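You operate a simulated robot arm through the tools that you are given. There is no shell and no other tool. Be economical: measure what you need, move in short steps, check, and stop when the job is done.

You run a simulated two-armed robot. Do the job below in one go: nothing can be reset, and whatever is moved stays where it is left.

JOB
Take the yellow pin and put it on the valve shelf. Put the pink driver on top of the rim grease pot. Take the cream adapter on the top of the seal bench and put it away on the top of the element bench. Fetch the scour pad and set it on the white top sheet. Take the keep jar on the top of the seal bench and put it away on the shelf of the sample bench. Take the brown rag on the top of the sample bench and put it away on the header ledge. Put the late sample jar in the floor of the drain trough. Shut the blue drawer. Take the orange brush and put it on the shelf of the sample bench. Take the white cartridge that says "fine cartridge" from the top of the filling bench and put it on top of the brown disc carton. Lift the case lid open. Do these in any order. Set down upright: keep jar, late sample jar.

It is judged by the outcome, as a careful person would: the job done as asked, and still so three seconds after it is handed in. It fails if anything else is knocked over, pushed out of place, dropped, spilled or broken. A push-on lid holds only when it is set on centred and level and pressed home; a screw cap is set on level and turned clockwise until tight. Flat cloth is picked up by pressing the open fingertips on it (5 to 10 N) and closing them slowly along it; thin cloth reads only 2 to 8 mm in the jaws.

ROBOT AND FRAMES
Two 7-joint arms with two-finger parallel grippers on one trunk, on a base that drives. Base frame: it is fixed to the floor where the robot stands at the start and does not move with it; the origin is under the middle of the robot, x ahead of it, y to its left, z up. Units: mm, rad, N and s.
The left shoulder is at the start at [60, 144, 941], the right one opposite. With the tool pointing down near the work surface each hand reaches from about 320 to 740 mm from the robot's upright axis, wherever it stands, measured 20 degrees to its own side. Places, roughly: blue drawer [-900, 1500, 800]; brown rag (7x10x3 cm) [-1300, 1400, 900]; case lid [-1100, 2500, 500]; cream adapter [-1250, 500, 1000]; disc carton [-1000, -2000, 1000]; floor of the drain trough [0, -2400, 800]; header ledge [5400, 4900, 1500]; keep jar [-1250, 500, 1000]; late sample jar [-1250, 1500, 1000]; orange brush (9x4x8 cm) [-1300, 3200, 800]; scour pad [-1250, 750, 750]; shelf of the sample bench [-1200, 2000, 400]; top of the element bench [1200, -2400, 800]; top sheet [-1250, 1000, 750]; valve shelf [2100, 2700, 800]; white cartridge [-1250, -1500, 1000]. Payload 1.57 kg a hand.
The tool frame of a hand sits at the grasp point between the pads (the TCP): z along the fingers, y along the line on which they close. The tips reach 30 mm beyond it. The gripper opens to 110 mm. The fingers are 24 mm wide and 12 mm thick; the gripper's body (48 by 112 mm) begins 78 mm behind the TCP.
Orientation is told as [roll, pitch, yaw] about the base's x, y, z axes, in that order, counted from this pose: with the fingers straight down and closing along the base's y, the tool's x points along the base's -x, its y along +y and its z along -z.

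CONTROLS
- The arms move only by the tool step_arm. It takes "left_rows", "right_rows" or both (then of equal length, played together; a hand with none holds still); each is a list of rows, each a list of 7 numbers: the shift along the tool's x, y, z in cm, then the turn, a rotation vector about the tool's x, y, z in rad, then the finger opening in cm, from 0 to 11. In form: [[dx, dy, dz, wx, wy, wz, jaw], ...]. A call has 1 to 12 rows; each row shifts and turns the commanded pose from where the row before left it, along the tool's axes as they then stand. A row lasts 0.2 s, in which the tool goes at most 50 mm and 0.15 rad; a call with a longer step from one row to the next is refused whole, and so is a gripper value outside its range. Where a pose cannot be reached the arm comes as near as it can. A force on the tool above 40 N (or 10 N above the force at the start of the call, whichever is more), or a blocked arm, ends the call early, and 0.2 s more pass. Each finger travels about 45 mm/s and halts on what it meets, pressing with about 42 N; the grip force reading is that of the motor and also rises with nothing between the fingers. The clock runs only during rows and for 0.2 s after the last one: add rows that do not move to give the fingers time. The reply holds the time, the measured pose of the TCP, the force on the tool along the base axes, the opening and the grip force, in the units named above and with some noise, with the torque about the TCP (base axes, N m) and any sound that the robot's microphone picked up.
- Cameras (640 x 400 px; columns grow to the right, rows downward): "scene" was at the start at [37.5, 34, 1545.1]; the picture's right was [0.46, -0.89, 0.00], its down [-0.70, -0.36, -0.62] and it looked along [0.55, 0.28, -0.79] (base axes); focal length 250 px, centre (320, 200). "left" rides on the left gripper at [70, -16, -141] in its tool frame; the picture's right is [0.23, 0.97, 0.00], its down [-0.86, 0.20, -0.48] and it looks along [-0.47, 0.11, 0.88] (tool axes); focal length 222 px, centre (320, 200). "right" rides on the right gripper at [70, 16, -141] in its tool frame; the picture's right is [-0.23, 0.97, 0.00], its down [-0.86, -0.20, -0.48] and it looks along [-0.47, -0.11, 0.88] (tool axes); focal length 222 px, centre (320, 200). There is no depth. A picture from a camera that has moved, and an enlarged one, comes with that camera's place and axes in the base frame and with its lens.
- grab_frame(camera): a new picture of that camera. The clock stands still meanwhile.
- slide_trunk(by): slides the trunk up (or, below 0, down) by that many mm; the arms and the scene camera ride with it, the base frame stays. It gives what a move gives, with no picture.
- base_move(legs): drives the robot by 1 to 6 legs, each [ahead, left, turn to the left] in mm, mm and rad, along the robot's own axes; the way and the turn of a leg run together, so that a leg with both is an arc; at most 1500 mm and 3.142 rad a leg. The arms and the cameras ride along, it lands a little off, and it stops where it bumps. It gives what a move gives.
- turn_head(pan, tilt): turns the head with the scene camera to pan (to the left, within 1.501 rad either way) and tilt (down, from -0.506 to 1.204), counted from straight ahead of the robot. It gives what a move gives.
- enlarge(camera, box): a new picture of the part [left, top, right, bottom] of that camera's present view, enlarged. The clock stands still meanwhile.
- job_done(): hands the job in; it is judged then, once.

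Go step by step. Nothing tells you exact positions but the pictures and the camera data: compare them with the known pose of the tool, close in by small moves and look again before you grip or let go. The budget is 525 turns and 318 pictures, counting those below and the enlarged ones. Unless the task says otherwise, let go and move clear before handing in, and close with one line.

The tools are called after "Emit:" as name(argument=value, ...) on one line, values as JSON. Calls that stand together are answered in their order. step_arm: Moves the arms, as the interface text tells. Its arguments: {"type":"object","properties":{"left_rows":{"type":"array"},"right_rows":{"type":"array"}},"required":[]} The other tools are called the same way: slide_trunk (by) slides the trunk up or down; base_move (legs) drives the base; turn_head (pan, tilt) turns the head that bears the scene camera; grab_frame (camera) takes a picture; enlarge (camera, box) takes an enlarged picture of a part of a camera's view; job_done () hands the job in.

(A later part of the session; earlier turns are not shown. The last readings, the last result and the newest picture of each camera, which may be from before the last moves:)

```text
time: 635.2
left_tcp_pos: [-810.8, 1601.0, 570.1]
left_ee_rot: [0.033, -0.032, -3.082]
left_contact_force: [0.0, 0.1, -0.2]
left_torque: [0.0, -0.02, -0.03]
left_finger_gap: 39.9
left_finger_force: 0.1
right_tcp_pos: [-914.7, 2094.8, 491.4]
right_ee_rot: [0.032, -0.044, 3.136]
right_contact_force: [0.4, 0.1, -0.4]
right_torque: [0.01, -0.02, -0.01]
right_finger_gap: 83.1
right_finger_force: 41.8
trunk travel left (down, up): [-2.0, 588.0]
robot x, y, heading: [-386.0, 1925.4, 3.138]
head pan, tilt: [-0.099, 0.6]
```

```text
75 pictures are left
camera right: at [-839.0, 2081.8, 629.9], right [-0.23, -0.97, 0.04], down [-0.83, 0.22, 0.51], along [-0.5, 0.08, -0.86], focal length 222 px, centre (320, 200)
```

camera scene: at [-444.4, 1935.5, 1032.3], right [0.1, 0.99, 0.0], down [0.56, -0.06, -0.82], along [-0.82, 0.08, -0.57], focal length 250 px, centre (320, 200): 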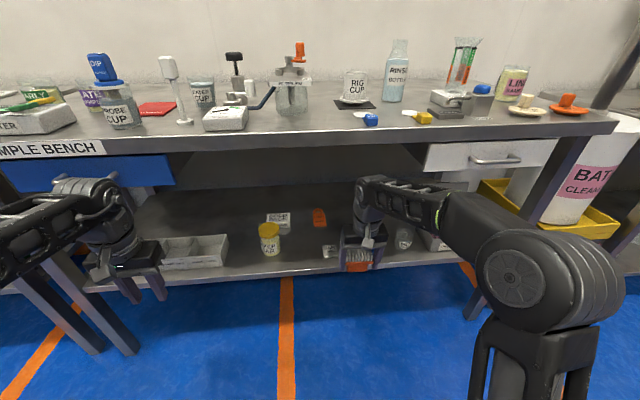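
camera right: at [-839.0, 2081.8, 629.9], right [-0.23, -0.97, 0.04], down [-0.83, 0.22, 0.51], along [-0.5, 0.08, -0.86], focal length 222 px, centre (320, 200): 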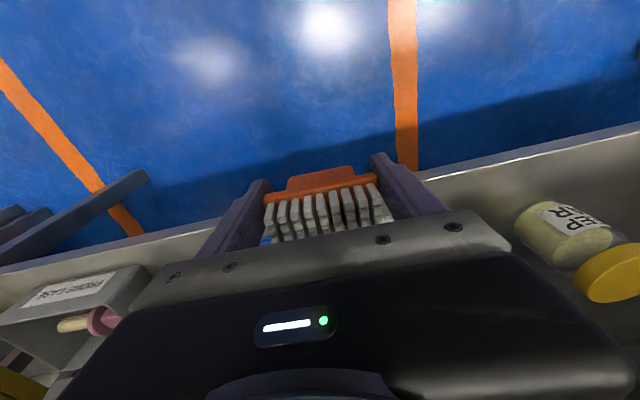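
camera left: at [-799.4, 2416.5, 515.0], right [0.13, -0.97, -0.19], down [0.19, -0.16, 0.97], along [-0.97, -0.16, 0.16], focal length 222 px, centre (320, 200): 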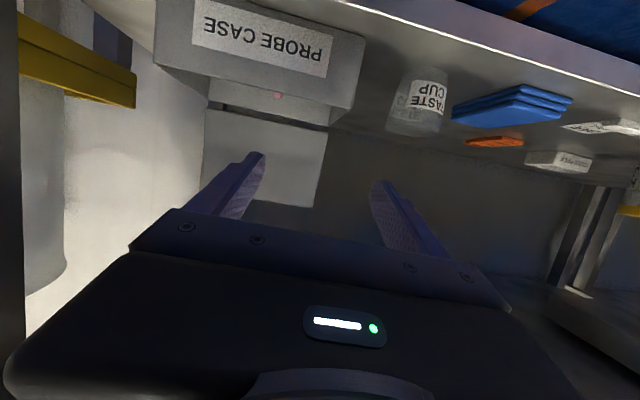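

Emit:
step_arm(left_rows=[[0, 0, 2, 0, 0, 0, 4], [0, 0, 2, 0, 0, 0, 4], [0, 0, 2, 0, 0, 0, 4], [0, 0, 0, 0, 0, 0, 4]], right_rows=[[0, 0.9, 0, 0, 0, 0, 7], [0, 0.8, 0, 0, 0, 0, 7], [0, 0.8, 0, 0, 0, 0, 7], [0, 0, 0, 0, 0, 0, 7]])

Emit:
base_move(legs=[[60, 0, 0]])

Emit:
step_arm(right_rows=[[-2.5, 0, -0.1, 0, 0, 0, 7], [-2.5, 0, -0.1, 0, 0, 0, 7], [-2.5, 0, -0.1, 0, 0, 0, 7], [0, 0, 0, 0, 0, 0, 7]])

Emit:
grab_frame(camera="right")

Emit:
enlarge(camera="scene", box=[260, 180, 440, 300])

```text
time: 636.2
left_tcp_pos: [-814.0, 1598.5, 510.2]
left_ee_rot: [0.035, -0.033, -3.081]
left_contact_force: [0.6, -0.1, -0.5]
left_torque: [-0.01, 0.01, 0.0]
left_finger_gap: 40.1
left_finger_force: 0.1
right_tcp_pos: [-914.8, 2068.6, 491.4]
right_ee_rot: [0.032, -0.041, 3.135]
right_contact_force: [0.6, -0.5, -0.7]
right_torque: [0.04, 0.03, -0.01]
right_finger_gap: 82.8
right_finger_force: 41.9
trunk travel left (down, up): [-2.0, 588.0]
robot x, y, heading: [-389.1, 1929.0, 3.14]
head pan, tilt: [-0.099, 0.6]
```

```text
time: 637.2
left_tcp_pos: [-874.1, 1598.4, 511.7]
left_ee_rot: [0.035, -0.032, -3.079]
left_contact_force: [-0.3, 0.9, -0.2]
left_torque: [0.0, 0.02, 0.0]
left_finger_gap: 40.1
left_finger_force: 0.1
right_tcp_pos: [-973.8, 2068.7, 491.2]
right_ee_rot: [0.031, -0.042, 3.136]
right_contact_force: [0.4, -1.2, -1.5]
right_torque: [0.01, -0.03, 0.01]
right_finger_gap: 83.1
right_finger_force: 42.1
trunk travel left (down, up): [-2.0, 588.0]
robot x, y, heading: [-445.2, 1928.3, 3.143]
head pan, tilt: [-0.099, 0.6]
```

```text
time: 638.2
left_tcp_pos: [-873.5, 1598.6, 511.0]
left_ee_rot: [0.035, -0.034, -3.081]
left_contact_force: [0.4, 0.0, 0.0]
left_torque: [0.02, 0.0, 0.05]
left_finger_gap: 40.1
left_finger_force: 0.1
right_tcp_pos: [-1049.8, 2069.2, 498.0]
right_ee_rot: [0.033, -0.042, 3.136]
right_contact_force: [0.2, -0.2, -0.3]
right_torque: [0.03, -0.02, 0.02]
right_finger_gap: 83.3
right_finger_force: 42.1
trunk travel left (down, up): [-2.0, 588.0]
robot x, y, heading: [-445.0, 1928.9, 3.138]
head pan, tilt: [-0.099, 0.6]
```

```text
74 pictures are left
camera right: at [-974.3, 2056.3, 636.4], right [-0.23, -0.97, 0.04], down [-0.83, 0.22, 0.51], along [-0.5, 0.08, -0.86], focal length 222 px, centre (320, 200)
```

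right: 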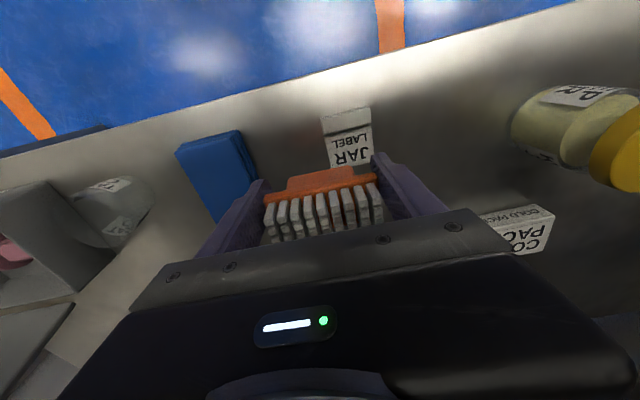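

```text
3.33 times, centred on (350, 240) of scene
camera zoom: at [-503.6, 1935.6, 1032.3], right [0.1, 0.99, 0.0], down [0.56, -0.06, -0.82], along [-0.82, 0.08, -0.57], focal length 834 px, centre (220, 67)
```

zoom: 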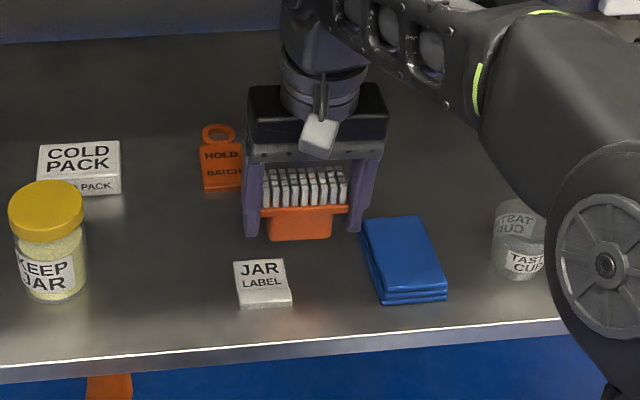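

Emit:
step_arm(right_rows=[[-2.4, 0, 0.3, 0, 0, 0, 7], [-2.4, 0, 0.3, 0, 0, 0, 7], [-2.4, 0, 0.3, 0, 0, 0, 7], [0, 0, 0, 0, 0, 0, 7]])

Emit:
step_arm(right_rows=[[0, 0, 1.5, 0, 0, 0, 7], [0, 0, 1.0, 0, 0, 0, 7], [0, 0, 0, 0, 0, 0, 7]])

Emit:
enlarge(camera="scene", box=[260, 180, 440, 300])

```text
time: 639.2
left_tcp_pos: [-873.8, 1597.3, 510.9]
left_ee_rot: [0.036, -0.033, -3.081]
left_contact_force: [0.1, 0.3, 0.3]
left_torque: [0.0, 0.01, 0.01]
left_finger_gap: 40.3
left_finger_force: 0.0
right_tcp_pos: [-1097.6, 2069.6, 492.9]
right_ee_rot: [0.03, -0.042, 3.137]
right_contact_force: [0.6, 0.4, -0.6]
right_torque: [-0.02, -0.02, -0.01]
right_finger_gap: 83.1
right_finger_force: 42.1
right hand out of reach, approached as far as the arm can: row 3
trunk travel left (down, up): [-2.0, 588.0]
robot x, y, heading: [-447.8, 1926.8, 3.139]
head pan, tilt: [-0.099, 0.6]
```

```text
time: 640.0
left_tcp_pos: [-874.2, 1598.9, 511.7]
left_ee_rot: [0.035, -0.033, -3.079]
left_contact_force: [0.9, -0.1, 0.2]
left_torque: [0.0, 0.01, 0.0]
left_finger_gap: 39.9
left_finger_force: 0.2
right_tcp_pos: [-1097.4, 2068.1, 468.5]
right_ee_rot: [0.031, -0.042, 3.135]
right_contact_force: [0.2, 0.7, -0.5]
right_torque: [0.02, -0.03, -0.02]
right_finger_gap: 83.3
right_finger_force: 41.6
trunk travel left (down, up): [-2.0, 588.0]
robot x, y, heading: [-447.6, 1932.3, 3.138]
head pan, tilt: [-0.099, 0.6]
```

```text
3.33 times, centred on (350, 240) of scene
camera zoom: at [-503.7, 1935.6, 1032.3], right [0.1, 0.99, 0.0], down [0.56, -0.06, -0.82], along [-0.82, 0.08, -0.57], focal length 834 px, centre (220, 67)
```

zoom: 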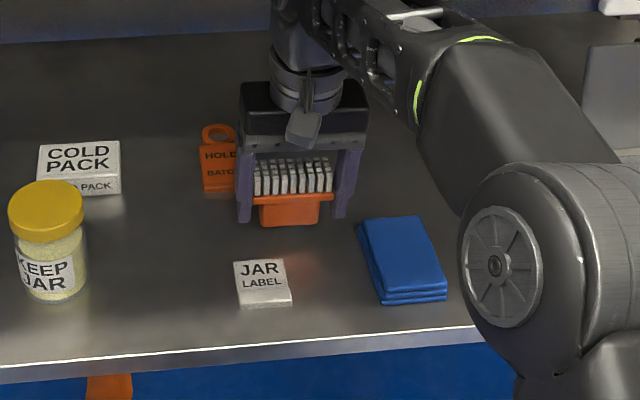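

Emit:
step_arm(right_rows=[[-0.5, 0.3, 0.7, 0, 0, 0, 7], [-0.5, 0, 0.7, 0, 0, 0, 7], [0, 0, 0, 0, 0, 0, 7]])

Emit:
step_arm(right_rows=[[0, 0, 0.5, 0, 0, 0, 7], [0, 0, 0, 0, 0, 0, 7]])

```text
time: 640.8
left_tcp_pos: [-872.0, 1598.5, 511.6]
left_ee_rot: [0.034, -0.032, -3.079]
left_contact_force: [0.4, 1.0, 0.2]
left_torque: [0.03, 0.03, -0.01]
left_finger_gap: 40.3
left_finger_force: 0.2
right_tcp_pos: [-1108.9, 2065.8, 453.6]
right_ee_rot: [0.031, -0.041, 3.138]
right_contact_force: [0.0, -0.3, -0.7]
right_torque: [0.0, 0.01, 0.01]
right_finger_gap: 83.2
right_finger_force: 41.6
trunk travel left (down, up): [-2.0, 588.0]
robot x, y, heading: [-449.3, 1925.5, 3.142]
head pan, tilt: [-0.099, 0.6]
```

```text
time: 641.4
left_tcp_pos: [-872.4, 1597.7, 511.1]
left_ee_rot: [0.035, -0.033, -3.081]
left_contact_force: [0.2, -0.3, 0.3]
left_torque: [0.02, -0.02, 0.02]
left_finger_gap: 39.8
left_finger_force: 0.1
right_tcp_pos: [-1107.7, 2066.6, 448.4]
right_ee_rot: [0.033, -0.042, 3.136]
right_contact_force: [-0.6, -0.4, -1.2]
right_torque: [-0.01, 0.01, -0.01]
right_finger_gap: 83.0
right_finger_force: 41.4
trunk travel left (down, up): [-2.0, 588.0]
robot x, y, heading: [-449.3, 1928.5, 3.139]
head pan, tilt: [-0.099, 0.6]
```

Emit:
step_arm(right_rows=[[0, 0, 0.5, 0, 0, 0, 7], [0, 0, 0, 0, 0, 0, 7]])

Emit:
step_arm(right_rows=[[0, 0, 0.5, 0, 0, 0, 7], [0, 0, 0, 0, 0, 0, 7]])

Emit:
step_arm(right_rows=[[0, 0, 0.4, 0, 0, 0, 7], [0, 0, 0, 0, 0, 0, 7]])

```text
time: 642.0
left_tcp_pos: [-872.9, 1599.0, 511.6]
left_ee_rot: [0.035, -0.035, -3.079]
left_contact_force: [-0.2, -0.6, -0.1]
left_torque: [-0.01, 0.02, 0.0]
left_finger_gap: 40.1
left_finger_force: 0.0
right_tcp_pos: [-1108.8, 2066.0, 447.2]
right_ee_rot: [0.03, -0.049, 3.136]
right_contact_force: [5.9, 0.6, 20.7]
right_torque: [0.65, -0.06, -0.16]
right_finger_gap: 83.2
right_finger_force: 42.1
trunk travel left (down, up): [-2.0, 588.0]
robot x, y, heading: [-446.8, 1924.6, 3.145]
head pan, tilt: [-0.099, 0.6]
```

```text
time: 642.5
left_tcp_pos: [-872.7, 1598.9, 511.9]
left_ee_rot: [0.033, -0.035, -3.082]
left_contact_force: [-0.3, -0.2, 0.1]
left_torque: [-0.05, 0.02, 0.04]
left_finger_gap: 39.8
left_finger_force: 0.0
right_tcp_pos: [-1110.2, 2066.8, 447.2]
right_ee_rot: [0.035, -0.058, 3.136]
right_contact_force: [2.0, 0.1, 14.7]
right_torque: [0.12, -0.05, -0.02]
right_finger_gap: 83.2
right_finger_force: 42.1
trunk travel left (down, up): [-2.0, 588.0]
robot x, y, heading: [-448.0, 1927.6, 3.141]
head pan, tilt: [-0.099, 0.6]
stopped in row 2 (right hand): the force on the tool passed its limit (the readings are from after the stop); the commanded pose is now the measured one
```

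```text
time: 643.1
left_tcp_pos: [-872.5, 1599.1, 510.5]
left_ee_rot: [0.034, -0.036, -3.081]
left_contact_force: [0.2, 0.3, -0.1]
left_torque: [0.02, 0.01, 0.04]
left_finger_gap: 40.1
left_finger_force: 0.0
right_tcp_pos: [-1112.2, 2065.6, 445.9]
right_ee_rot: [0.037, -0.063, 3.134]
right_contact_force: [2.2, 0.1, 14.9]
right_torque: [0.15, -0.08, -0.03]
right_finger_gap: 83.2
right_finger_force: 41.8
trunk travel left (down, up): [-2.0, 588.0]
robot x, y, heading: [-444.8, 1927.2, 3.134]
head pan, tilt: [-0.099, 0.6]
stopped in row 2 (right hand): the force on the tool passed its limit (the readings are from after the stop); the commanded pose is now the measured one
```

Solid contact. I ease up and release, then rise straight up.

Emit:
step_arm(right_rows=[[0, 0, -0.1, 0, 0, 0, 7], [0, 0, 0, 0, 0, 0, 8.6], [0, 0, 0, 0, 0, 0, 9], [0, 0, 0, 0, 0, 0, 9.5], [0, 0, 0, 0, 0, 0, 9.5], [0, 0, -1, 0, 0, 0, 9.5], [0, 0, 0, 0, 0, 0, 9.5]])

Emit:
enlarge(camera="scene", box=[260, 180, 440, 300])

```text
time: 644.7
left_tcp_pos: [-873.1, 1597.6, 509.8]
left_ee_rot: [0.034, -0.033, -3.082]
left_contact_force: [0.5, 1.1, -0.3]
left_torque: [-0.02, 0.02, -0.01]
left_finger_gap: 40.0
left_finger_force: 0.1
right_tcp_pos: [-1111.1, 2065.9, 454.1]
right_ee_rot: [0.036, -0.057, 3.132]
right_contact_force: [-0.3, -1.5, -1.0]
right_torque: [0.0, 0.02, 0.03]
right_finger_gap: 95.1
right_finger_force: 0.1
trunk travel left (down, up): [-2.0, 588.0]
robot x, y, heading: [-448.7, 1927.5, 3.138]
head pan, tilt: [-0.099, 0.6]
```

```text
3.33 times, centred on (350, 240) of scene
camera zoom: at [-503.4, 1935.8, 1032.3], right [0.1, 0.99, 0.0], down [0.56, -0.06, -0.82], along [-0.82, 0.08, -0.57], focal length 834 px, centre (220, 67)
```

zoom: 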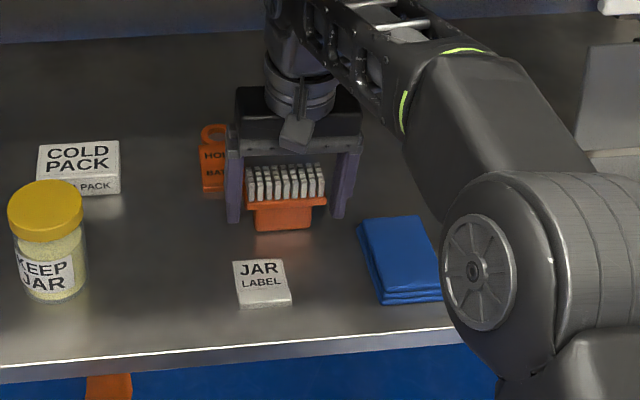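

Emit:
step_arm(right_rows=[[0, 0, -2, 0, 0, 0, 9.5], [0, 0, -2, 0, 0, 0, 9.5], [1, 0, -1.5, 0, 0, 0, 9.5], [3, 0, -0.5, 0, 0, 0, 9.5], [3, 0, 0, 0, 0, 0, 9.5], [3, 0, 0, 0, 0, 0, 9.5], [0, 0, 0, 0, 0, 0, 6]])

Emit:
base_move(legs=[[-300, 0, 0]])

Emit:
enlarge(camera="scene", box=[220, 130, 460, 290])

```text
time: 646.3
left_tcp_pos: [-874.1, 1599.6, 510.7]
left_ee_rot: [0.035, -0.033, -3.083]
left_contact_force: [-0.5, 0.1, 0.3]
left_torque: [0.0, 0.0, -0.03]
left_finger_gap: 40.1
left_finger_force: 0.1
right_tcp_pos: [-1006.6, 2066.8, 507.8]
right_ee_rot: [0.035, -0.058, 3.133]
right_contact_force: [1.4, 0.0, 0.9]
right_torque: [-0.01, -0.02, -0.07]
right_finger_gap: 60.9
right_finger_force: 0.1
trunk travel left (down, up): [-2.0, 588.0]
robot x, y, heading: [-448.9, 1925.9, 3.138]
head pan, tilt: [-0.099, 0.6]
```

```text
time: 648.4
left_tcp_pos: [-578.2, 1598.6, 511.3]
left_ee_rot: [0.033, -0.032, -3.086]
left_contact_force: [-0.4, -0.2, 0.4]
left_torque: [0.0, 0.04, -0.03]
left_finger_gap: 40.0
left_finger_force: 0.0
right_tcp_pos: [-707.7, 2068.3, 508.4]
right_ee_rot: [0.035, -0.058, 3.129]
right_contact_force: [0.1, -0.3, -0.3]
right_torque: [-0.04, -0.01, -0.01]
right_finger_gap: 59.9
right_finger_force: 0.0
trunk travel left (down, up): [-2.0, 588.0]
robot x, y, heading: [-149.3, 1925.3, 3.134]
head pan, tilt: [-0.099, 0.6]
```

```text
2.50 times, centred on (340, 210) of scene
camera zoom: at [-206.6, 1934.6, 1032.3], right [0.11, 0.99, 0.0], down [0.56, -0.06, -0.82], along [-0.82, 0.09, -0.57], focal length 625 px, centre (270, 175)
```

zoom: 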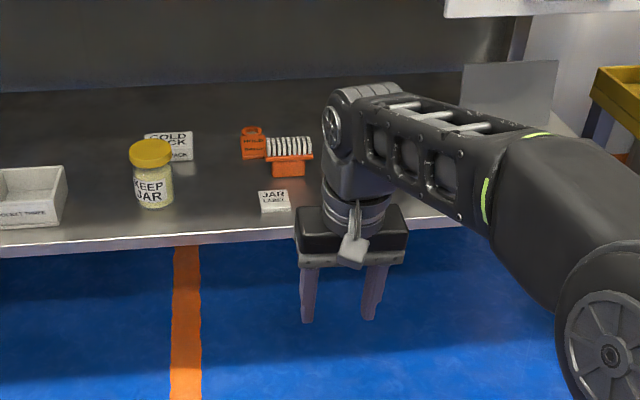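

The brush rests on the shelf. Now I raise the trunk and go for the late sample jar with the left hand.

Emit:
slide_trunk(by=400)

Emit:
slide_trunk(by=170)

Emit:
base_move(legs=[[0, 315, 0]])

Emit:
turn_head(pan=0.1, tilt=0.6)

Emit:
enlarge(camera="scene", box=[200, 120, 440, 280])

```text
time: 652.2
left_tcp_pos: [-577.9, 1599.4, 911.7]
left_ee_rot: [0.034, -0.033, -3.086]
left_contact_force: [0.5, -0.4, -0.1]
left_torque: [-0.04, 0.02, -0.01]
left_finger_gap: 40.1
left_finger_force: 0.2
right_tcp_pos: [-709.5, 2068.7, 907.5]
right_ee_rot: [0.034, -0.058, 3.13]
right_contact_force: [0.7, 0.0, 0.2]
right_torque: [0.01, 0.02, 0.02]
right_finger_gap: 60.2
right_finger_force: 0.1
trunk travel left (down, up): [-402.0, 188.0]
robot x, y, heading: [-149.7, 1924.4, 3.135]
head pan, tilt: [-0.099, 0.6]
```

```text
time: 654.1
left_tcp_pos: [-577.2, 1597.7, 1081.6]
left_ee_rot: [0.035, -0.035, -3.086]
left_contact_force: [0.3, -0.6, 0.1]
left_torque: [-0.04, 0.01, 0.02]
left_finger_gap: 40.0
left_finger_force: 0.0
right_tcp_pos: [-708.8, 2068.8, 1077.4]
right_ee_rot: [0.036, -0.059, 3.129]
right_contact_force: [-0.4, 0.7, 0.1]
right_torque: [0.01, -0.03, -0.03]
right_finger_gap: 60.2
right_finger_force: 0.0
trunk travel left (down, up): [-572.0, 18.0]
robot x, y, heading: [-146.8, 1926.9, 3.13]
head pan, tilt: [-0.099, 0.6]
```

```text
time: 656.2
left_tcp_pos: [-581.3, 1287.6, 1080.0]
left_ee_rot: [0.036, -0.034, -3.084]
left_contact_force: [0.5, 0.2, 0.5]
left_torque: [0.0, 0.01, -0.04]
left_finger_gap: 39.8
left_finger_force: 0.1
right_tcp_pos: [-710.9, 1756.6, 1077.3]
right_ee_rot: [0.033, -0.058, 3.128]
right_contact_force: [0.0, -0.2, -0.2]
right_torque: [0.02, -0.02, -0.03]
right_finger_gap: 60.1
right_finger_force: 0.1
trunk travel left (down, up): [-572.0, 18.0]
robot x, y, heading: [-152.9, 1616.0, 3.142]
head pan, tilt: [-0.099, 0.6]
```

```text
time: 656.9
left_tcp_pos: [-579.9, 1288.8, 1081.3]
left_ee_rot: [0.037, -0.034, -3.086]
left_contact_force: [-0.3, 0.1, -0.5]
left_torque: [-0.01, 0.0, 0.01]
left_finger_gap: 39.9
left_finger_force: 0.1
right_tcp_pos: [-711.1, 1758.6, 1077.7]
right_ee_rot: [0.035, -0.058, 3.131]
right_contact_force: [0.9, -0.5, 0.2]
right_torque: [0.04, 0.0, -0.01]
right_finger_gap: 59.9
right_finger_force: 0.1
trunk travel left (down, up): [-572.0, 18.0]
robot x, y, heading: [-146.9, 1617.1, 3.133]
head pan, tilt: [0.099, 0.6]
```

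```text
2.50 times, centred on (320, 200) of scene
camera zoom: at [-208.8, 1606.7, 1602.3], right [-0.09, 1.0, 0.0], down [0.56, 0.05, -0.83], along [-0.82, -0.08, -0.56], focal length 625 px, centre (320, 200)
```

zoom: 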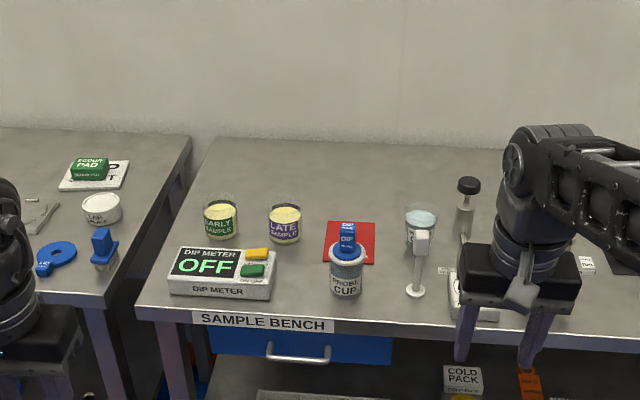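

The late sample jar (open glass) stands at ≈[-1141,1454], rim z≈947. I align the left hand and approach.

Emit:
step_arm(left_rows=[[-1, -3.3, 0, 0, 0, 0, 8], [-1, -3.3, 0, 0, 0, 0, 10], [-1, -3.3, 0, 0, 0, 0, 11], [-1, -3.3, 0, 0, 0, 0, 11], [-1, -3.3, 0, 0, 0, 0, 11], [0, 0, 0, 0, 0, 0, 11]])

Emit:
base_move(legs=[[400, 0, 0]])

Emit:
grab_frame(camera="left")

Emit:
grab_frame(camera="scene")

```text
time: 658.3
left_tcp_pos: [-640.3, 1449.4, 1077.8]
left_ee_rot: [0.034, -0.032, -3.085]
left_contact_force: [0.3, 0.7, -0.2]
left_torque: [-0.01, 0.0, 0.0]
left_finger_gap: 109.9
left_finger_force: 0.1
right_tcp_pos: [-710.6, 1757.6, 1077.9]
right_ee_rot: [0.034, -0.058, 3.13]
right_contact_force: [-0.6, -0.2, 0.1]
right_torque: [0.01, -0.02, 0.0]
right_finger_gap: 59.9
right_finger_force: 0.0
trunk travel left (down, up): [-572.0, 18.0]
robot x, y, heading: [-152.0, 1615.9, 3.133]
head pan, tilt: [0.099, 0.6]
```

```text
time: 660.8
left_tcp_pos: [-1042.9, 1460.5, 1076.3]
left_ee_rot: [0.038, -0.034, -3.095]
left_contact_force: [-0.3, 0.2, -0.3]
left_torque: [0.02, 0.0, 0.0]
left_finger_gap: 110.1
left_finger_force: 0.1
right_tcp_pos: [-1110.3, 1768.9, 1077.0]
right_ee_rot: [0.034, -0.057, 3.12]
right_contact_force: [0.2, 0.2, -0.3]
right_torque: [0.03, -0.04, -0.01]
right_finger_gap: 60.2
right_finger_force: 0.0
trunk travel left (down, up): [-572.0, 18.0]
robot x, y, heading: [-550.5, 1623.8, 3.127]
head pan, tilt: [0.099, 0.6]
```

```text
68 pictures are left
camera left: at [-969.7, 1484.6, 1216.1], right [0.27, -0.96, 0.03], down [-0.83, -0.22, 0.51], along [-0.49, -0.16, -0.86], focal length 222 px, centre (320, 200)
```

left: 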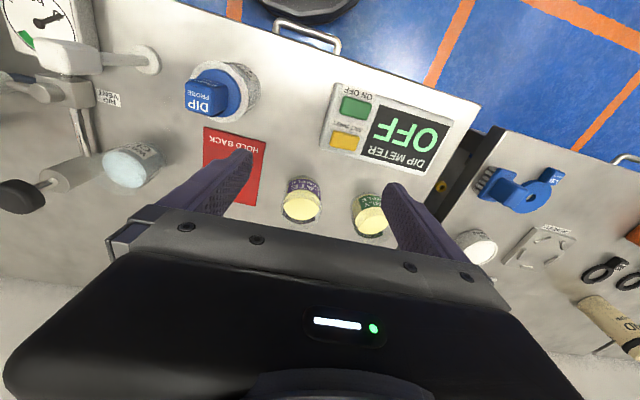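

```text
67 pictures are left
camera scene: at [-610.0, 1611.8, 1602.2], right [-0.08, 1.0, 0.0], down [0.56, 0.05, -0.82], along [-0.82, -0.07, -0.57], focal length 250 px, centre (320, 200)
```

scene: 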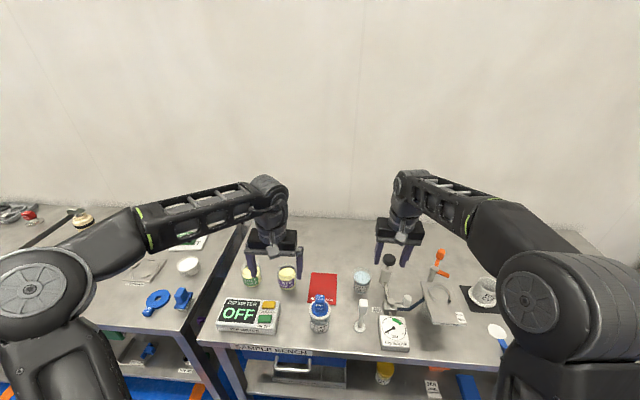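

Emit:
step_arm(left_rows=[[-3.2, 0, 0.5, 0, 0, 0, 9.5], [-3.2, 0, 1, 0, 0, 0, 9.5], [-3.1, 0, 2, 0, 0, 0, 9.5], [0, 0, 3, 0, 0, 0, 9.5], [0, 0, 0, 0, 0, 0, 9.5]])

Emit:
grab_frame(camera="left")

```text
time: 662.0
left_tcp_pos: [-1137.8, 1452.1, 1014.8]
left_ee_rot: [0.037, -0.032, -3.096]
left_contact_force: [-0.4, 0.0, 0.0]
left_torque: [0.03, -0.02, 0.03]
left_finger_gap: 95.2
left_finger_force: 0.0
right_tcp_pos: [-1109.2, 1767.5, 1076.8]
right_ee_rot: [0.033, -0.059, 3.119]
right_contact_force: [-0.5, 0.3, 0.2]
right_torque: [-0.01, 0.02, -0.02]
right_finger_gap: 60.1
right_finger_force: 0.1
trunk travel left (down, up): [-572.0, 18.0]
robot x, y, heading: [-547.5, 1621.5, 3.126]
head pan, tilt: [0.099, 0.6]
```

```text
66 pictures are left
camera left: at [-1064.9, 1478.2, 1153.4], right [0.27, -0.96, 0.03], down [-0.83, -0.22, 0.51], along [-0.49, -0.16, -0.86], focal length 222 px, centre (320, 200)
```

left: 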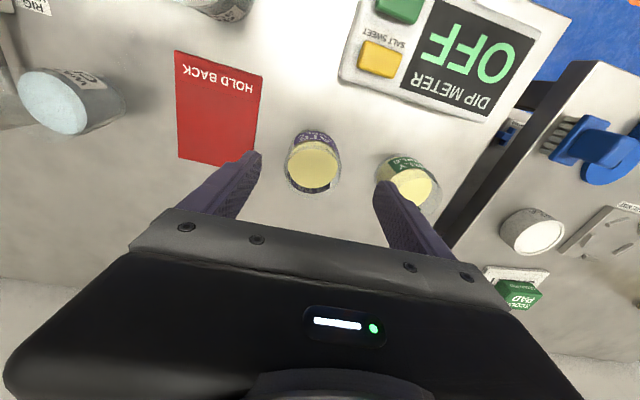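

Emit:
step_arm(left_rows=[[-0.4, -0.8, 1, 0, 0, 0, 8.6], [0, -0.2, 3, 0, 0, 0, 8.6], [0, -0.2, 2, 0, 0, 0, 8.6], [0, 0, 0, 0, 0, 0, 8.6]])

Emit:
grab_frame(camera="left")

```text
time: 663.0
left_tcp_pos: [-1144.1, 1463.6, 955.6]
left_ee_rot: [0.036, -0.033, -3.096]
left_contact_force: [0.2, -0.7, 0.5]
left_torque: [-0.01, -0.03, 0.0]
left_finger_gap: 86.1
left_finger_force: 0.0
right_tcp_pos: [-1109.8, 1768.2, 1076.9]
right_ee_rot: [0.036, -0.057, 3.12]
right_contact_force: [-0.2, -0.3, 0.4]
right_torque: [0.0, -0.01, 0.0]
right_finger_gap: 59.9
right_finger_force: 0.0
trunk travel left (down, up): [-572.0, 18.0]
robot x, y, heading: [-551.9, 1620.1, 3.129]
head pan, tilt: [0.099, 0.6]
```

```text
65 pictures are left
camera left: at [-1070.6, 1487.8, 1094.5], right [0.27, -0.96, 0.03], down [-0.83, -0.22, 0.51], along [-0.49, -0.16, -0.86], focal length 222 px, centre (320, 200)
```

left: 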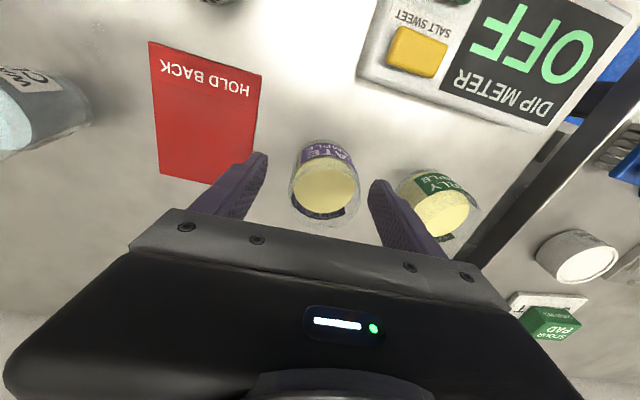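

Emit:
step_arm(left_rows=[[0, 0.35, 1, 0, 0, 0, 8.6], [0, 0, 2, 0, 0, 0, 8.6], [0, 0, 1, 0, 0, 0, 8.6], [0, 0, 0, 0, 0, 0, 7.5], [0, 0, 0, 0, 0, 0, 6.5], [0, 0, 0, 0, 0, 0, 5.5], [0, 0, 0, 0, 0, 0, 4.5], [0, 0, 0, 0, 0, 0, 4.5]])

Emit:
grab_frame(camera="left")

```text
time: 664.8
left_tcp_pos: [-1145.6, 1457.6, 915.7]
left_ee_rot: [0.037, -0.034, -3.094]
left_contact_force: [0.3, 0.3, 0.0]
left_torque: [0.08, -0.04, 0.01]
left_finger_gap: 60.8
left_finger_force: 38.0
right_tcp_pos: [-1110.3, 1768.3, 1077.6]
right_ee_rot: [0.036, -0.058, 3.117]
right_contact_force: [0.6, 0.0, 0.5]
right_torque: [0.01, 0.01, 0.01]
right_finger_gap: 59.9
right_finger_force: 0.0
trunk travel left (down, up): [-572.0, 18.0]
robot x, y, heading: [-551.9, 1617.6, 3.124]
head pan, tilt: [0.099, 0.6]
```

```text
64 pictures are left
camera left: at [-1071.0, 1481.8, 1055.0], right [0.27, -0.96, 0.03], down [-0.83, -0.22, 0.51], along [-0.49, -0.16, -0.86], focal length 222 px, centre (320, 200)
```

left: 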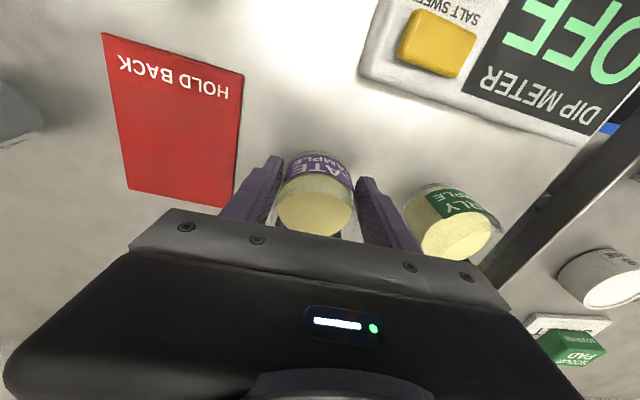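

Jar gripped (61 mm). I lift it gently and back off.

Emit:
step_arm(left_rows=[[0, 0, -1.5, 0, 0, 0, 4.5], [0, 0, -2.5, 0, 0, 0, 4.5], [0, 0, -2.5, 0, 0, 0, 4.5], [0, 0, -2.5, 0, 0, 0, 4.5], [1, 0, -2, 0, 0, 0, 4.5], [0, 0, 0, 0, 0, 0, 4.5]])

Emit:
base_move(legs=[[-420, 0, 0.015]])

```text
time: 666.2
left_tcp_pos: [-1133.5, 1461.7, 1024.6]
left_ee_rot: [0.037, -0.034, -3.096]
left_contact_force: [-0.7, 0.2, -1.2]
left_torque: [0.02, -0.02, -0.01]
left_finger_gap: 60.6
left_finger_force: 41.8
right_tcp_pos: [-1109.9, 1770.2, 1078.1]
right_ee_rot: [0.037, -0.059, 3.119]
right_contact_force: [-0.7, 0.7, 0.0]
right_torque: [-0.02, 0.0, 0.01]
right_finger_gap: 60.3
right_finger_force: 0.1
trunk travel left (down, up): [-572.0, 18.0]
robot x, y, heading: [-550.9, 1622.1, 3.121]
head pan, tilt: [0.099, 0.6]
```

```text
time: 668.8
left_tcp_pos: [-714.1, 1450.7, 1027.3]
left_ee_rot: [0.036, -0.034, -3.086]
left_contact_force: [0.1, -0.6, -2.1]
left_torque: [-0.02, -0.03, 0.02]
left_finger_gap: 60.6
left_finger_force: 41.7
right_tcp_pos: [-694.1, 1757.8, 1077.5]
right_ee_rot: [0.035, -0.056, 3.131]
right_contact_force: [-0.6, -0.2, 0.5]
right_torque: [0.01, 0.01, 0.01]
right_finger_gap: 60.1
right_finger_force: 0.0
trunk travel left (down, up): [-572.0, 18.0]
robot x, y, heading: [-136.7, 1612.0, 3.133]
head pan, tilt: [0.099, 0.6]
```

I retract and raise the jar hand for clearance, then go to the seal bench for the cream adapter.

Emit:
step_arm(left_rows=[[2.5, 0, -1.5, 0, 0, 0, 4.5], [2.5, 0, -1.5, 0, 0, 0, 4.5], [2.5, 0, -1.5, 0, 0, 0, 4.5], [2.5, 0, -1.5, 0, 0, 0, 4.5], [2, 0, -1.5, 0, 0, 0, 4.5], [0, 0, 0, 0, 0, 0, 4.5]], right_rows=[[0, 0, 0, 0, -0.14, 0, 9], [0, 0, 0, 0, -0.14, 0, 11], [0, 0, 0, 0, -0.14, 0, 11], [0, 0, 0, 0, -0.12, 0, 11], [0, 0, 0, 0, 0, 0, 11], [0, 0, 0, 0, 0, 0, 11]])

Emit:
base_move(legs=[[0, 1137, 0]])

Emit:
turn_head(pan=-0.1, tilt=0.6)

Emit:
grab_frame(camera="scene")

```text
time: 670.2
left_tcp_pos: [-592.6, 1462.8, 1096.3]
left_ee_rot: [0.037, -0.033, -3.086]
left_contact_force: [0.2, -0.2, -1.9]
left_torque: [0.0, -0.08, -0.05]
left_finger_gap: 60.7
left_finger_force: 42.1
right_tcp_pos: [-695.3, 1757.1, 1078.1]
right_ee_rot: [0.042, -0.596, 3.108]
right_contact_force: [0.3, 0.1, 0.0]
right_torque: [0.0, 0.03, -0.04]
right_finger_gap: 110.2
right_finger_force: 0.1
trunk travel left (down, up): [-572.0, 18.0]
robot x, y, heading: [-134.6, 1613.5, 3.137]
head pan, tilt: [0.099, 0.6]
```

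```text
time: 676.0
left_tcp_pos: [-599.8, 327.8, 1096.3]
left_ee_rot: [0.036, -0.037, -3.085]
left_contact_force: [1.1, 0.0, -2.0]
left_torque: [0.02, -0.02, 0.0]
left_finger_gap: 60.9
left_finger_force: 42.1
right_tcp_pos: [-701.9, 623.5, 1077.0]
right_ee_rot: [0.04, -0.597, 3.107]
right_contact_force: [0.4, 1.1, 0.4]
right_torque: [0.0, 0.0, 0.01]
right_finger_gap: 110.1
right_finger_force: 0.1
trunk travel left (down, up): [-572.0, 18.0]
robot x, y, heading: [-142.8, 481.6, 3.135]
head pan, tilt: [0.099, 0.6]
```

```text
time: 676.7
left_tcp_pos: [-599.2, 327.0, 1097.0]
left_ee_rot: [0.037, -0.034, -3.086]
left_contact_force: [1.0, 0.4, -1.2]
left_torque: [-0.01, -0.04, 0.02]
left_finger_gap: 60.8
left_finger_force: 42.0
right_tcp_pos: [-699.7, 623.0, 1077.0]
right_ee_rot: [0.042, -0.597, 3.108]
right_contact_force: [-0.4, 0.5, 0.1]
right_torque: [-0.01, 0.02, -0.02]
right_finger_gap: 110.2
right_finger_force: 0.0
trunk travel left (down, up): [-572.0, 18.0]
robot x, y, heading: [-143.4, 479.1, 3.128]
head pan, tilt: [-0.099, 0.6]
```

```text
63 pictures are left
camera scene: at [-199.8, 488.7, 1602.3], right [0.11, 0.99, 0.0], down [0.56, -0.06, -0.82], along [-0.82, 0.09, -0.57], focal length 250 px, centre (320, 200)
```

scene: 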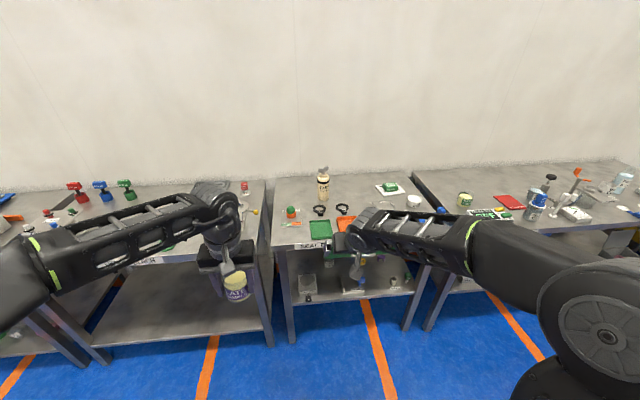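

Emit:
base_move(legs=[[435, 0, 0]])

Emit:
grab_frame(camera="right")

Emit:
enlarge(camera="scene", box=[240, 160, 440, 300])

```text
time: 679.4
left_tcp_pos: [-1043.0, 327.7, 1095.6]
left_ee_rot: [0.035, -0.033, -3.081]
left_contact_force: [0.5, -0.2, -0.5]
left_torque: [-0.02, -0.04, -0.03]
left_finger_gap: 60.6
left_finger_force: 42.2
right_tcp_pos: [-1147.1, 620.0, 1076.3]
right_ee_rot: [0.042, -0.596, 3.111]
right_contact_force: [-1.6, 0.1, -0.1]
right_torque: [0.0, -0.01, 0.04]
right_finger_gap: 110.0
right_finger_force: 0.1
trunk travel left (down, up): [-572.0, 18.0]
robot x, y, heading: [-584.4, 485.6, 3.142]
head pan, tilt: [-0.099, 0.6]
```

```text
62 pictures are left
camera right: at [-1010.2, 607.0, 1154.8], right [-0.19, -0.97, 0.16], down [-0.44, 0.23, 0.87], along [-0.88, 0.1, -0.47], focal length 222 px, centre (320, 200)
```

right: 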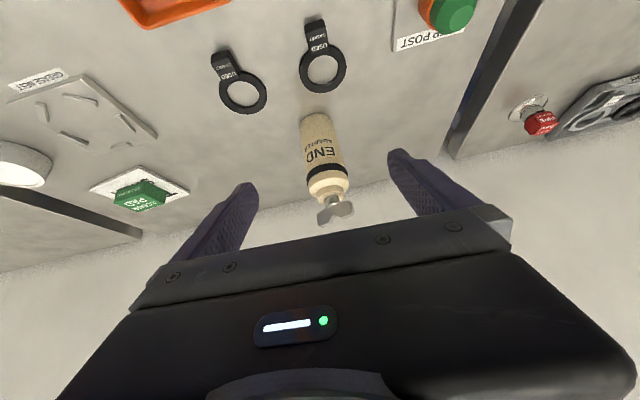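

```text
2.86 times, centred on (340, 230) of scene
camera zoom: at [-644.6, 490.4, 1602.2], right [0.1, 0.99, 0.0], down [0.56, -0.06, -0.82], along [-0.82, 0.08, -0.57], focal length 715 px, centre (263, 114)
```

zoom: 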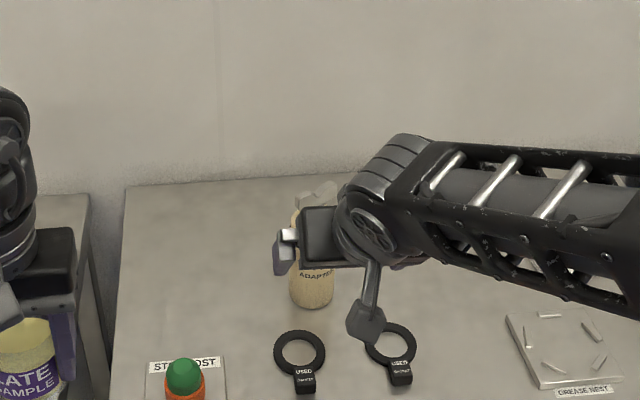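

Emit:
step_arm(right_rows=[[-0.9, 0, 3.3, 0, 0, 0, 11], [-0.9, 0, 3.3, 0, 0, 0, 11], [-0.9, 0, 3.3, 0, 0, 0, 11], [0, 0, 0, 0, 0, 0, 11]])

Emit:
grab_frame(camera="right")

```text
time: 680.4
left_tcp_pos: [-1041.5, 327.7, 1096.9]
left_ee_rot: [0.036, -0.034, -3.081]
left_contact_force: [0.0, 0.0, -1.4]
left_torque: [0.02, -0.01, 0.0]
left_finger_gap: 60.5
left_finger_force: 42.2
right_tcp_pos: [-1222.4, 620.4, 1010.7]
right_ee_rot: [0.041, -0.597, 3.111]
right_contact_force: [0.3, 0.9, -0.6]
right_torque: [-0.02, 0.03, 0.0]
right_finger_gap: 110.0
right_finger_force: 0.1
trunk travel left (down, up): [-572.0, 18.0]
robot x, y, heading: [-584.4, 478.3, 3.136]
head pan, tilt: [-0.099, 0.6]
```

```text
60 pictures are left
camera right: at [-1085.6, 604.8, 1088.7], right [-0.19, -0.97, 0.16], down [-0.44, 0.23, 0.87], along [-0.88, 0.1, -0.47], focal length 222 px, centre (320, 200)
```

right: 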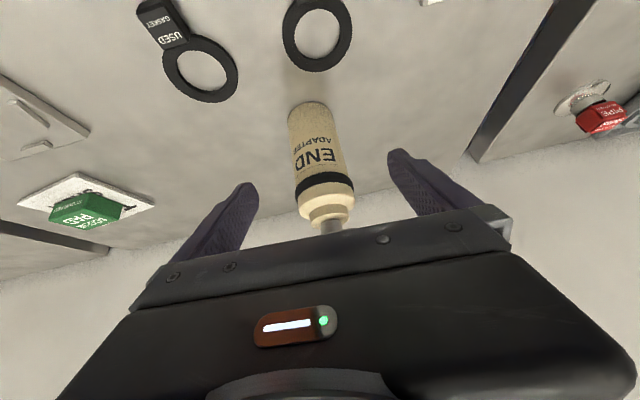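

Emit:
step_arm(right_rows=[[-0.7, 0, 2.2, 0, 0, 0, 11], [-0.7, 0, 2.2, 0, 0, 0, 11], [-0.6, 0, 2.2, 0, 0, 0, 11], [0, 0, 0, 0, 0, 0, 11]])

Emit:
grab_frame(camera="right")

```text
time: 681.4
left_tcp_pos: [-1042.3, 327.5, 1096.6]
left_ee_rot: [0.036, -0.033, -3.08]
left_contact_force: [-0.7, -0.4, -1.3]
left_torque: [0.0, -0.07, 0.01]
left_finger_gap: 60.7
left_finger_force: 42.6
right_tcp_pos: [-1278.4, 617.3, 968.3]
right_ee_rot: [0.042, -0.598, 3.112]
right_contact_force: [-0.3, -0.2, 0.3]
right_torque: [0.0, -0.01, 0.0]
right_finger_gap: 110.1
right_finger_force: 0.0
trunk travel left (down, up): [-572.0, 18.0]
robot x, y, heading: [-584.4, 481.9, 3.142]
head pan, tilt: [-0.099, 0.6]
```

```text
59 pictures are left
camera right: at [-1141.1, 603.3, 1044.6], right [-0.19, -0.97, 0.16], down [-0.44, 0.23, 0.87], along [-0.88, 0.1, -0.47], focal length 222 px, centre (320, 200)
```

right: 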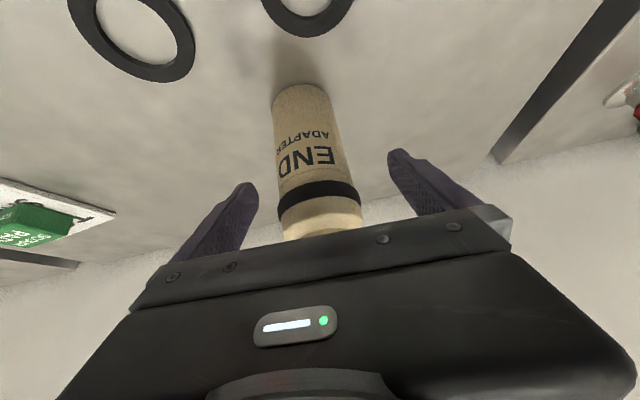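

Emit:
step_arm(right_rows=[[-0.4, 0, 0.6, 0, 0, 0, 11], [0, 0, 0, 0, 0, 0, 9], [0, 0, 0, 0, 0, 0, 7.5], [0, 0, 0, 0, 0, 0, 6.5], [0, 0, 0, 0, 0, 0, 5], [0, 0, 0, 0, 0, 0, 4.5], [0, 0, 0, 0, 0, 0, 4.5], [0, 0, 0, 0, 0, 0, 4.5]])

Emit:
grab_frame(camera="right")

```text
time: 683.2
left_tcp_pos: [-1042.6, 326.4, 1096.7]
left_ee_rot: [0.038, -0.032, -3.082]
left_contact_force: [0.5, -0.6, -0.9]
left_torque: [0.0, -0.06, -0.03]
left_finger_gap: 60.8
left_finger_force: 42.0
right_tcp_pos: [-1284.6, 618.9, 964.3]
right_ee_rot: [0.043, -0.598, 3.112]
right_contact_force: [0.8, 1.0, 1.0]
right_torque: [0.24, 0.01, -0.03]
right_finger_gap: 58.6
right_finger_force: 42.2
trunk travel left (down, up): [-572.0, 18.0]
robot x, y, heading: [-588.4, 481.6, 3.139]
head pan, tilt: [-0.099, 0.6]
```

```text
58 pictures are left
camera right: at [-1147.9, 603.9, 1042.3], right [-0.19, -0.97, 0.16], down [-0.44, 0.23, 0.87], along [-0.88, 0.1, -0.47], focal length 222 px, centre (320, 200)
```

right: 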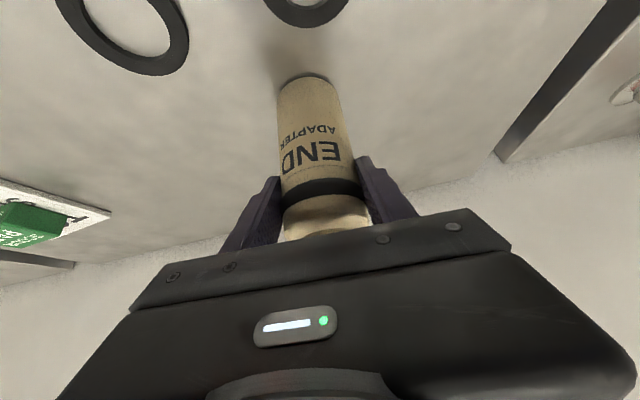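

Adapter gripped (58.6 mm). I lift it and back away from the bench.

Emit:
step_arm(right_rows=[[-0.8, 0, -1.2, 0, 0, 0, 4.5], [-1, 0, -1.5, 0, 0, 0, 4.5], [-1, 0, -1.5, 0, 0, 0, 4.5], [0, 0, -2.5, 0, 0, 0, 4.5], [0, 0, 0, 0, 0, 0, 4.5]])

Emit:
base_move(legs=[[-430, 0, 0]])

Emit:
grab_frame(camera="scene")

```text
time: 684.4
left_tcp_pos: [-1044.2, 326.7, 1096.7]
left_ee_rot: [0.037, -0.033, -3.08]
left_contact_force: [-0.4, -0.8, -1.7]
left_torque: [-0.01, -0.03, 0.0]
left_finger_gap: 60.6
left_finger_force: 42.0
right_tcp_pos: [-1269.9, 622.3, 1036.7]
right_ee_rot: [0.043, -0.596, 3.112]
right_contact_force: [-0.1, -0.7, -3.0]
right_torque: [-0.01, -0.03, 0.0]
right_finger_gap: 58.5
right_finger_force: 42.2
trunk travel left (down, up): [-572.0, 18.0]
robot x, y, heading: [-583.1, 479.3, 3.143]
head pan, tilt: [-0.099, 0.6]
```

```text
time: 687.0
left_tcp_pos: [-616.4, 325.0, 1096.9]
left_ee_rot: [0.036, -0.036, -3.078]
left_contact_force: [0.5, 0.2, -1.8]
left_torque: [-0.01, 0.0, 0.0]
left_finger_gap: 60.6
left_finger_force: 41.5
right_tcp_pos: [-844.9, 618.5, 1035.4]
right_ee_rot: [0.041, -0.598, 3.116]
right_contact_force: [-0.5, 0.3, -2.5]
right_torque: [0.0, 0.0, 0.01]
right_finger_gap: 58.4
right_finger_force: 42.4
trunk travel left (down, up): [-572.0, 18.0]
robot x, y, heading: [-154.5, 483.4, -3.141]
head pan, tilt: [-0.099, 0.6]
```

```text
57 pictures are left
camera scene: at [-216.8, 490.2, 1602.3], right [0.1, 1.0, 0.0], down [0.56, -0.06, -0.83], along [-0.82, 0.08, -0.56], focal length 250 px, centre (320, 200)
```

scene: 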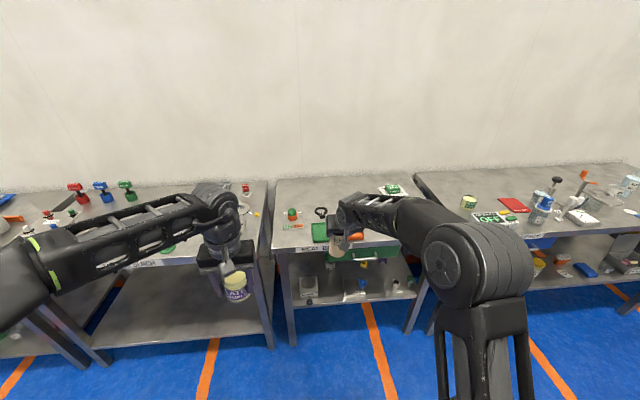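

Emit:
step_arm(right_rows=[[2.4, 0, -1.7, 0, 0, 0, 4.5], [2.4, 0, -1.7, 0, 0, 0, 4.5], [2.4, 0, -1.7, 0, 0, 0, 4.5], [2.4, 0, -1.7, 0, 0, 0, 4.5], [2.4, 0, -1.7, 0, 0, 0, 4.5], [2.4, 0, -1.7, 0, 0, 0, 4.5], [0, 0, 0, 0, 0, 0, 4.5]])

Emit:
base_move(legs=[[0, 1450, 0], [0, 630, 0]])

Emit:
base_move(legs=[[0, 0, 1.571]])

Emit:
turn_head(pan=0.1, tilt=0.55)

Emit:
grab_frame(camera="scene")

```text
time: 688.6
left_tcp_pos: [-615.8, 324.5, 1096.4]
left_ee_rot: [0.035, -0.031, -3.078]
left_contact_force: [-0.4, 0.2, -2.2]
left_torque: [0.02, -0.05, -0.02]
left_finger_gap: 60.7
left_finger_force: 41.7
right_tcp_pos: [-667.7, 617.5, 1039.3]
right_ee_rot: [0.041, -0.596, 3.116]
right_contact_force: [-0.4, -0.5, -3.8]
right_torque: [0.04, -0.08, 0.01]
right_finger_gap: 58.5
right_finger_force: 42.0
trunk travel left (down, up): [-572.0, 18.0]
robot x, y, heading: [-161.6, 483.6, -3.136]
head pan, tilt: [-0.099, 0.6]
```

```text
time: 698.9
left_tcp_pos: [-623.7, -1745.8, 1095.4]
left_ee_rot: [0.035, -0.035, -3.091]
left_contact_force: [-0.1, 0.2, -2.1]
left_torque: [0.03, -0.02, -0.02]
left_finger_gap: 60.9
left_finger_force: 41.9
right_tcp_pos: [-672.1, -1450.5, 1039.9]
right_ee_rot: [0.042, -0.598, 3.1]
right_contact_force: [0.4, -0.1, -2.7]
right_torque: [0.03, -0.04, 0.03]
right_finger_gap: 58.4
right_finger_force: 41.8
trunk travel left (down, up): [-572.0, 18.0]
robot x, y, heading: [-165.9, -1596.6, 3.131]
head pan, tilt: [-0.099, 0.6]
```

```text
time: 703.2
left_tcp_pos: [-15.9, -2052.7, 1096.9]
left_ee_rot: [0.037, -0.034, -1.521]
left_contact_force: [-0.1, -0.9, -2.0]
left_torque: [0.03, 0.0, 0.0]
left_finger_gap: 60.8
left_finger_force: 42.3
right_tcp_pos: [-308.7, -2101.7, 1038.9]
right_ee_rot: [0.041, -0.598, -1.609]
right_contact_force: [-0.2, 0.0, -1.9]
right_torque: [0.08, 0.04, -0.01]
right_finger_gap: 58.4
right_finger_force: 42.3
trunk travel left (down, up): [-572.0, 18.0]
robot x, y, heading: [-168.9, -1593.3, -1.583]
head pan, tilt: [-0.099, 0.6]
```

```text
time: 703.9
left_tcp_pos: [-16.6, -2053.0, 1095.9]
left_ee_rot: [0.037, -0.033, -1.521]
left_contact_force: [0.3, 0.3, -1.6]
left_torque: [0.04, 0.0, -0.03]
left_finger_gap: 60.6
left_finger_force: 42.0
right_tcp_pos: [-309.9, -2100.9, 1039.4]
right_ee_rot: [0.043, -0.597, -1.607]
right_contact_force: [-0.3, 0.4, -2.7]
right_torque: [0.04, 0.0, -0.01]
right_finger_gap: 58.1
right_finger_force: 41.9
trunk travel left (down, up): [-572.0, 18.0]
robot x, y, heading: [-166.8, -1594.1, -1.581]
head pan, tilt: [0.099, 0.55]
```

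```text
56 pictures are left
camera scene: at [-157.8, -1655.0, 1606.8], right [-1.0, -0.09, 0.0], down [-0.05, 0.52, -0.85], along [0.07, -0.85, -0.52], focal length 250 px, centre (320, 200)
```

scene: 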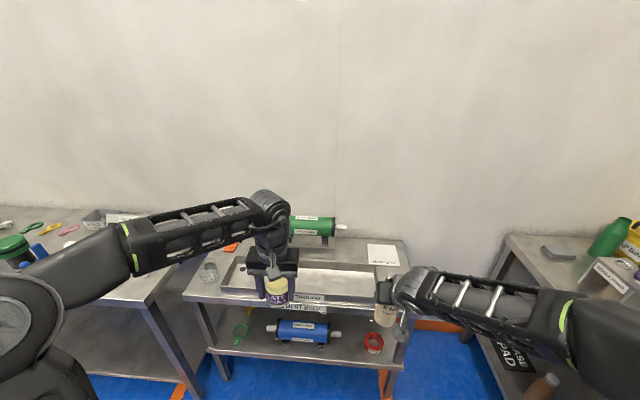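

Emit:
enlarge(camera="scene", box=[190, 200, 430, 350])

```text
2.67 times, centred on (310, 275) of scene
camera zoom: at [-157.8, -1655.0, 1606.8], right [-1.0, -0.09, 0.0], down [-0.05, 0.52, -0.85], along [0.07, -0.85, -0.52], focal length 667 px, centre (347, 0)
```

zoom: 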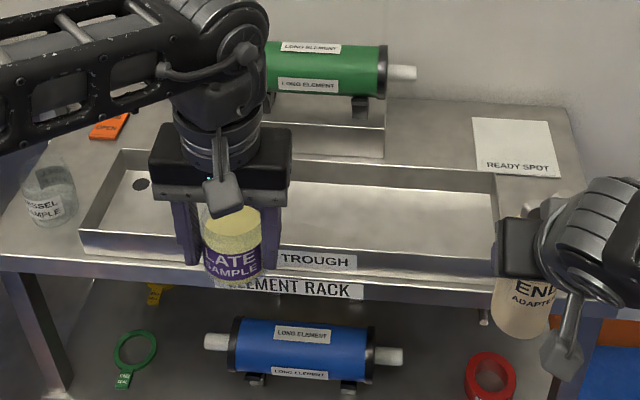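

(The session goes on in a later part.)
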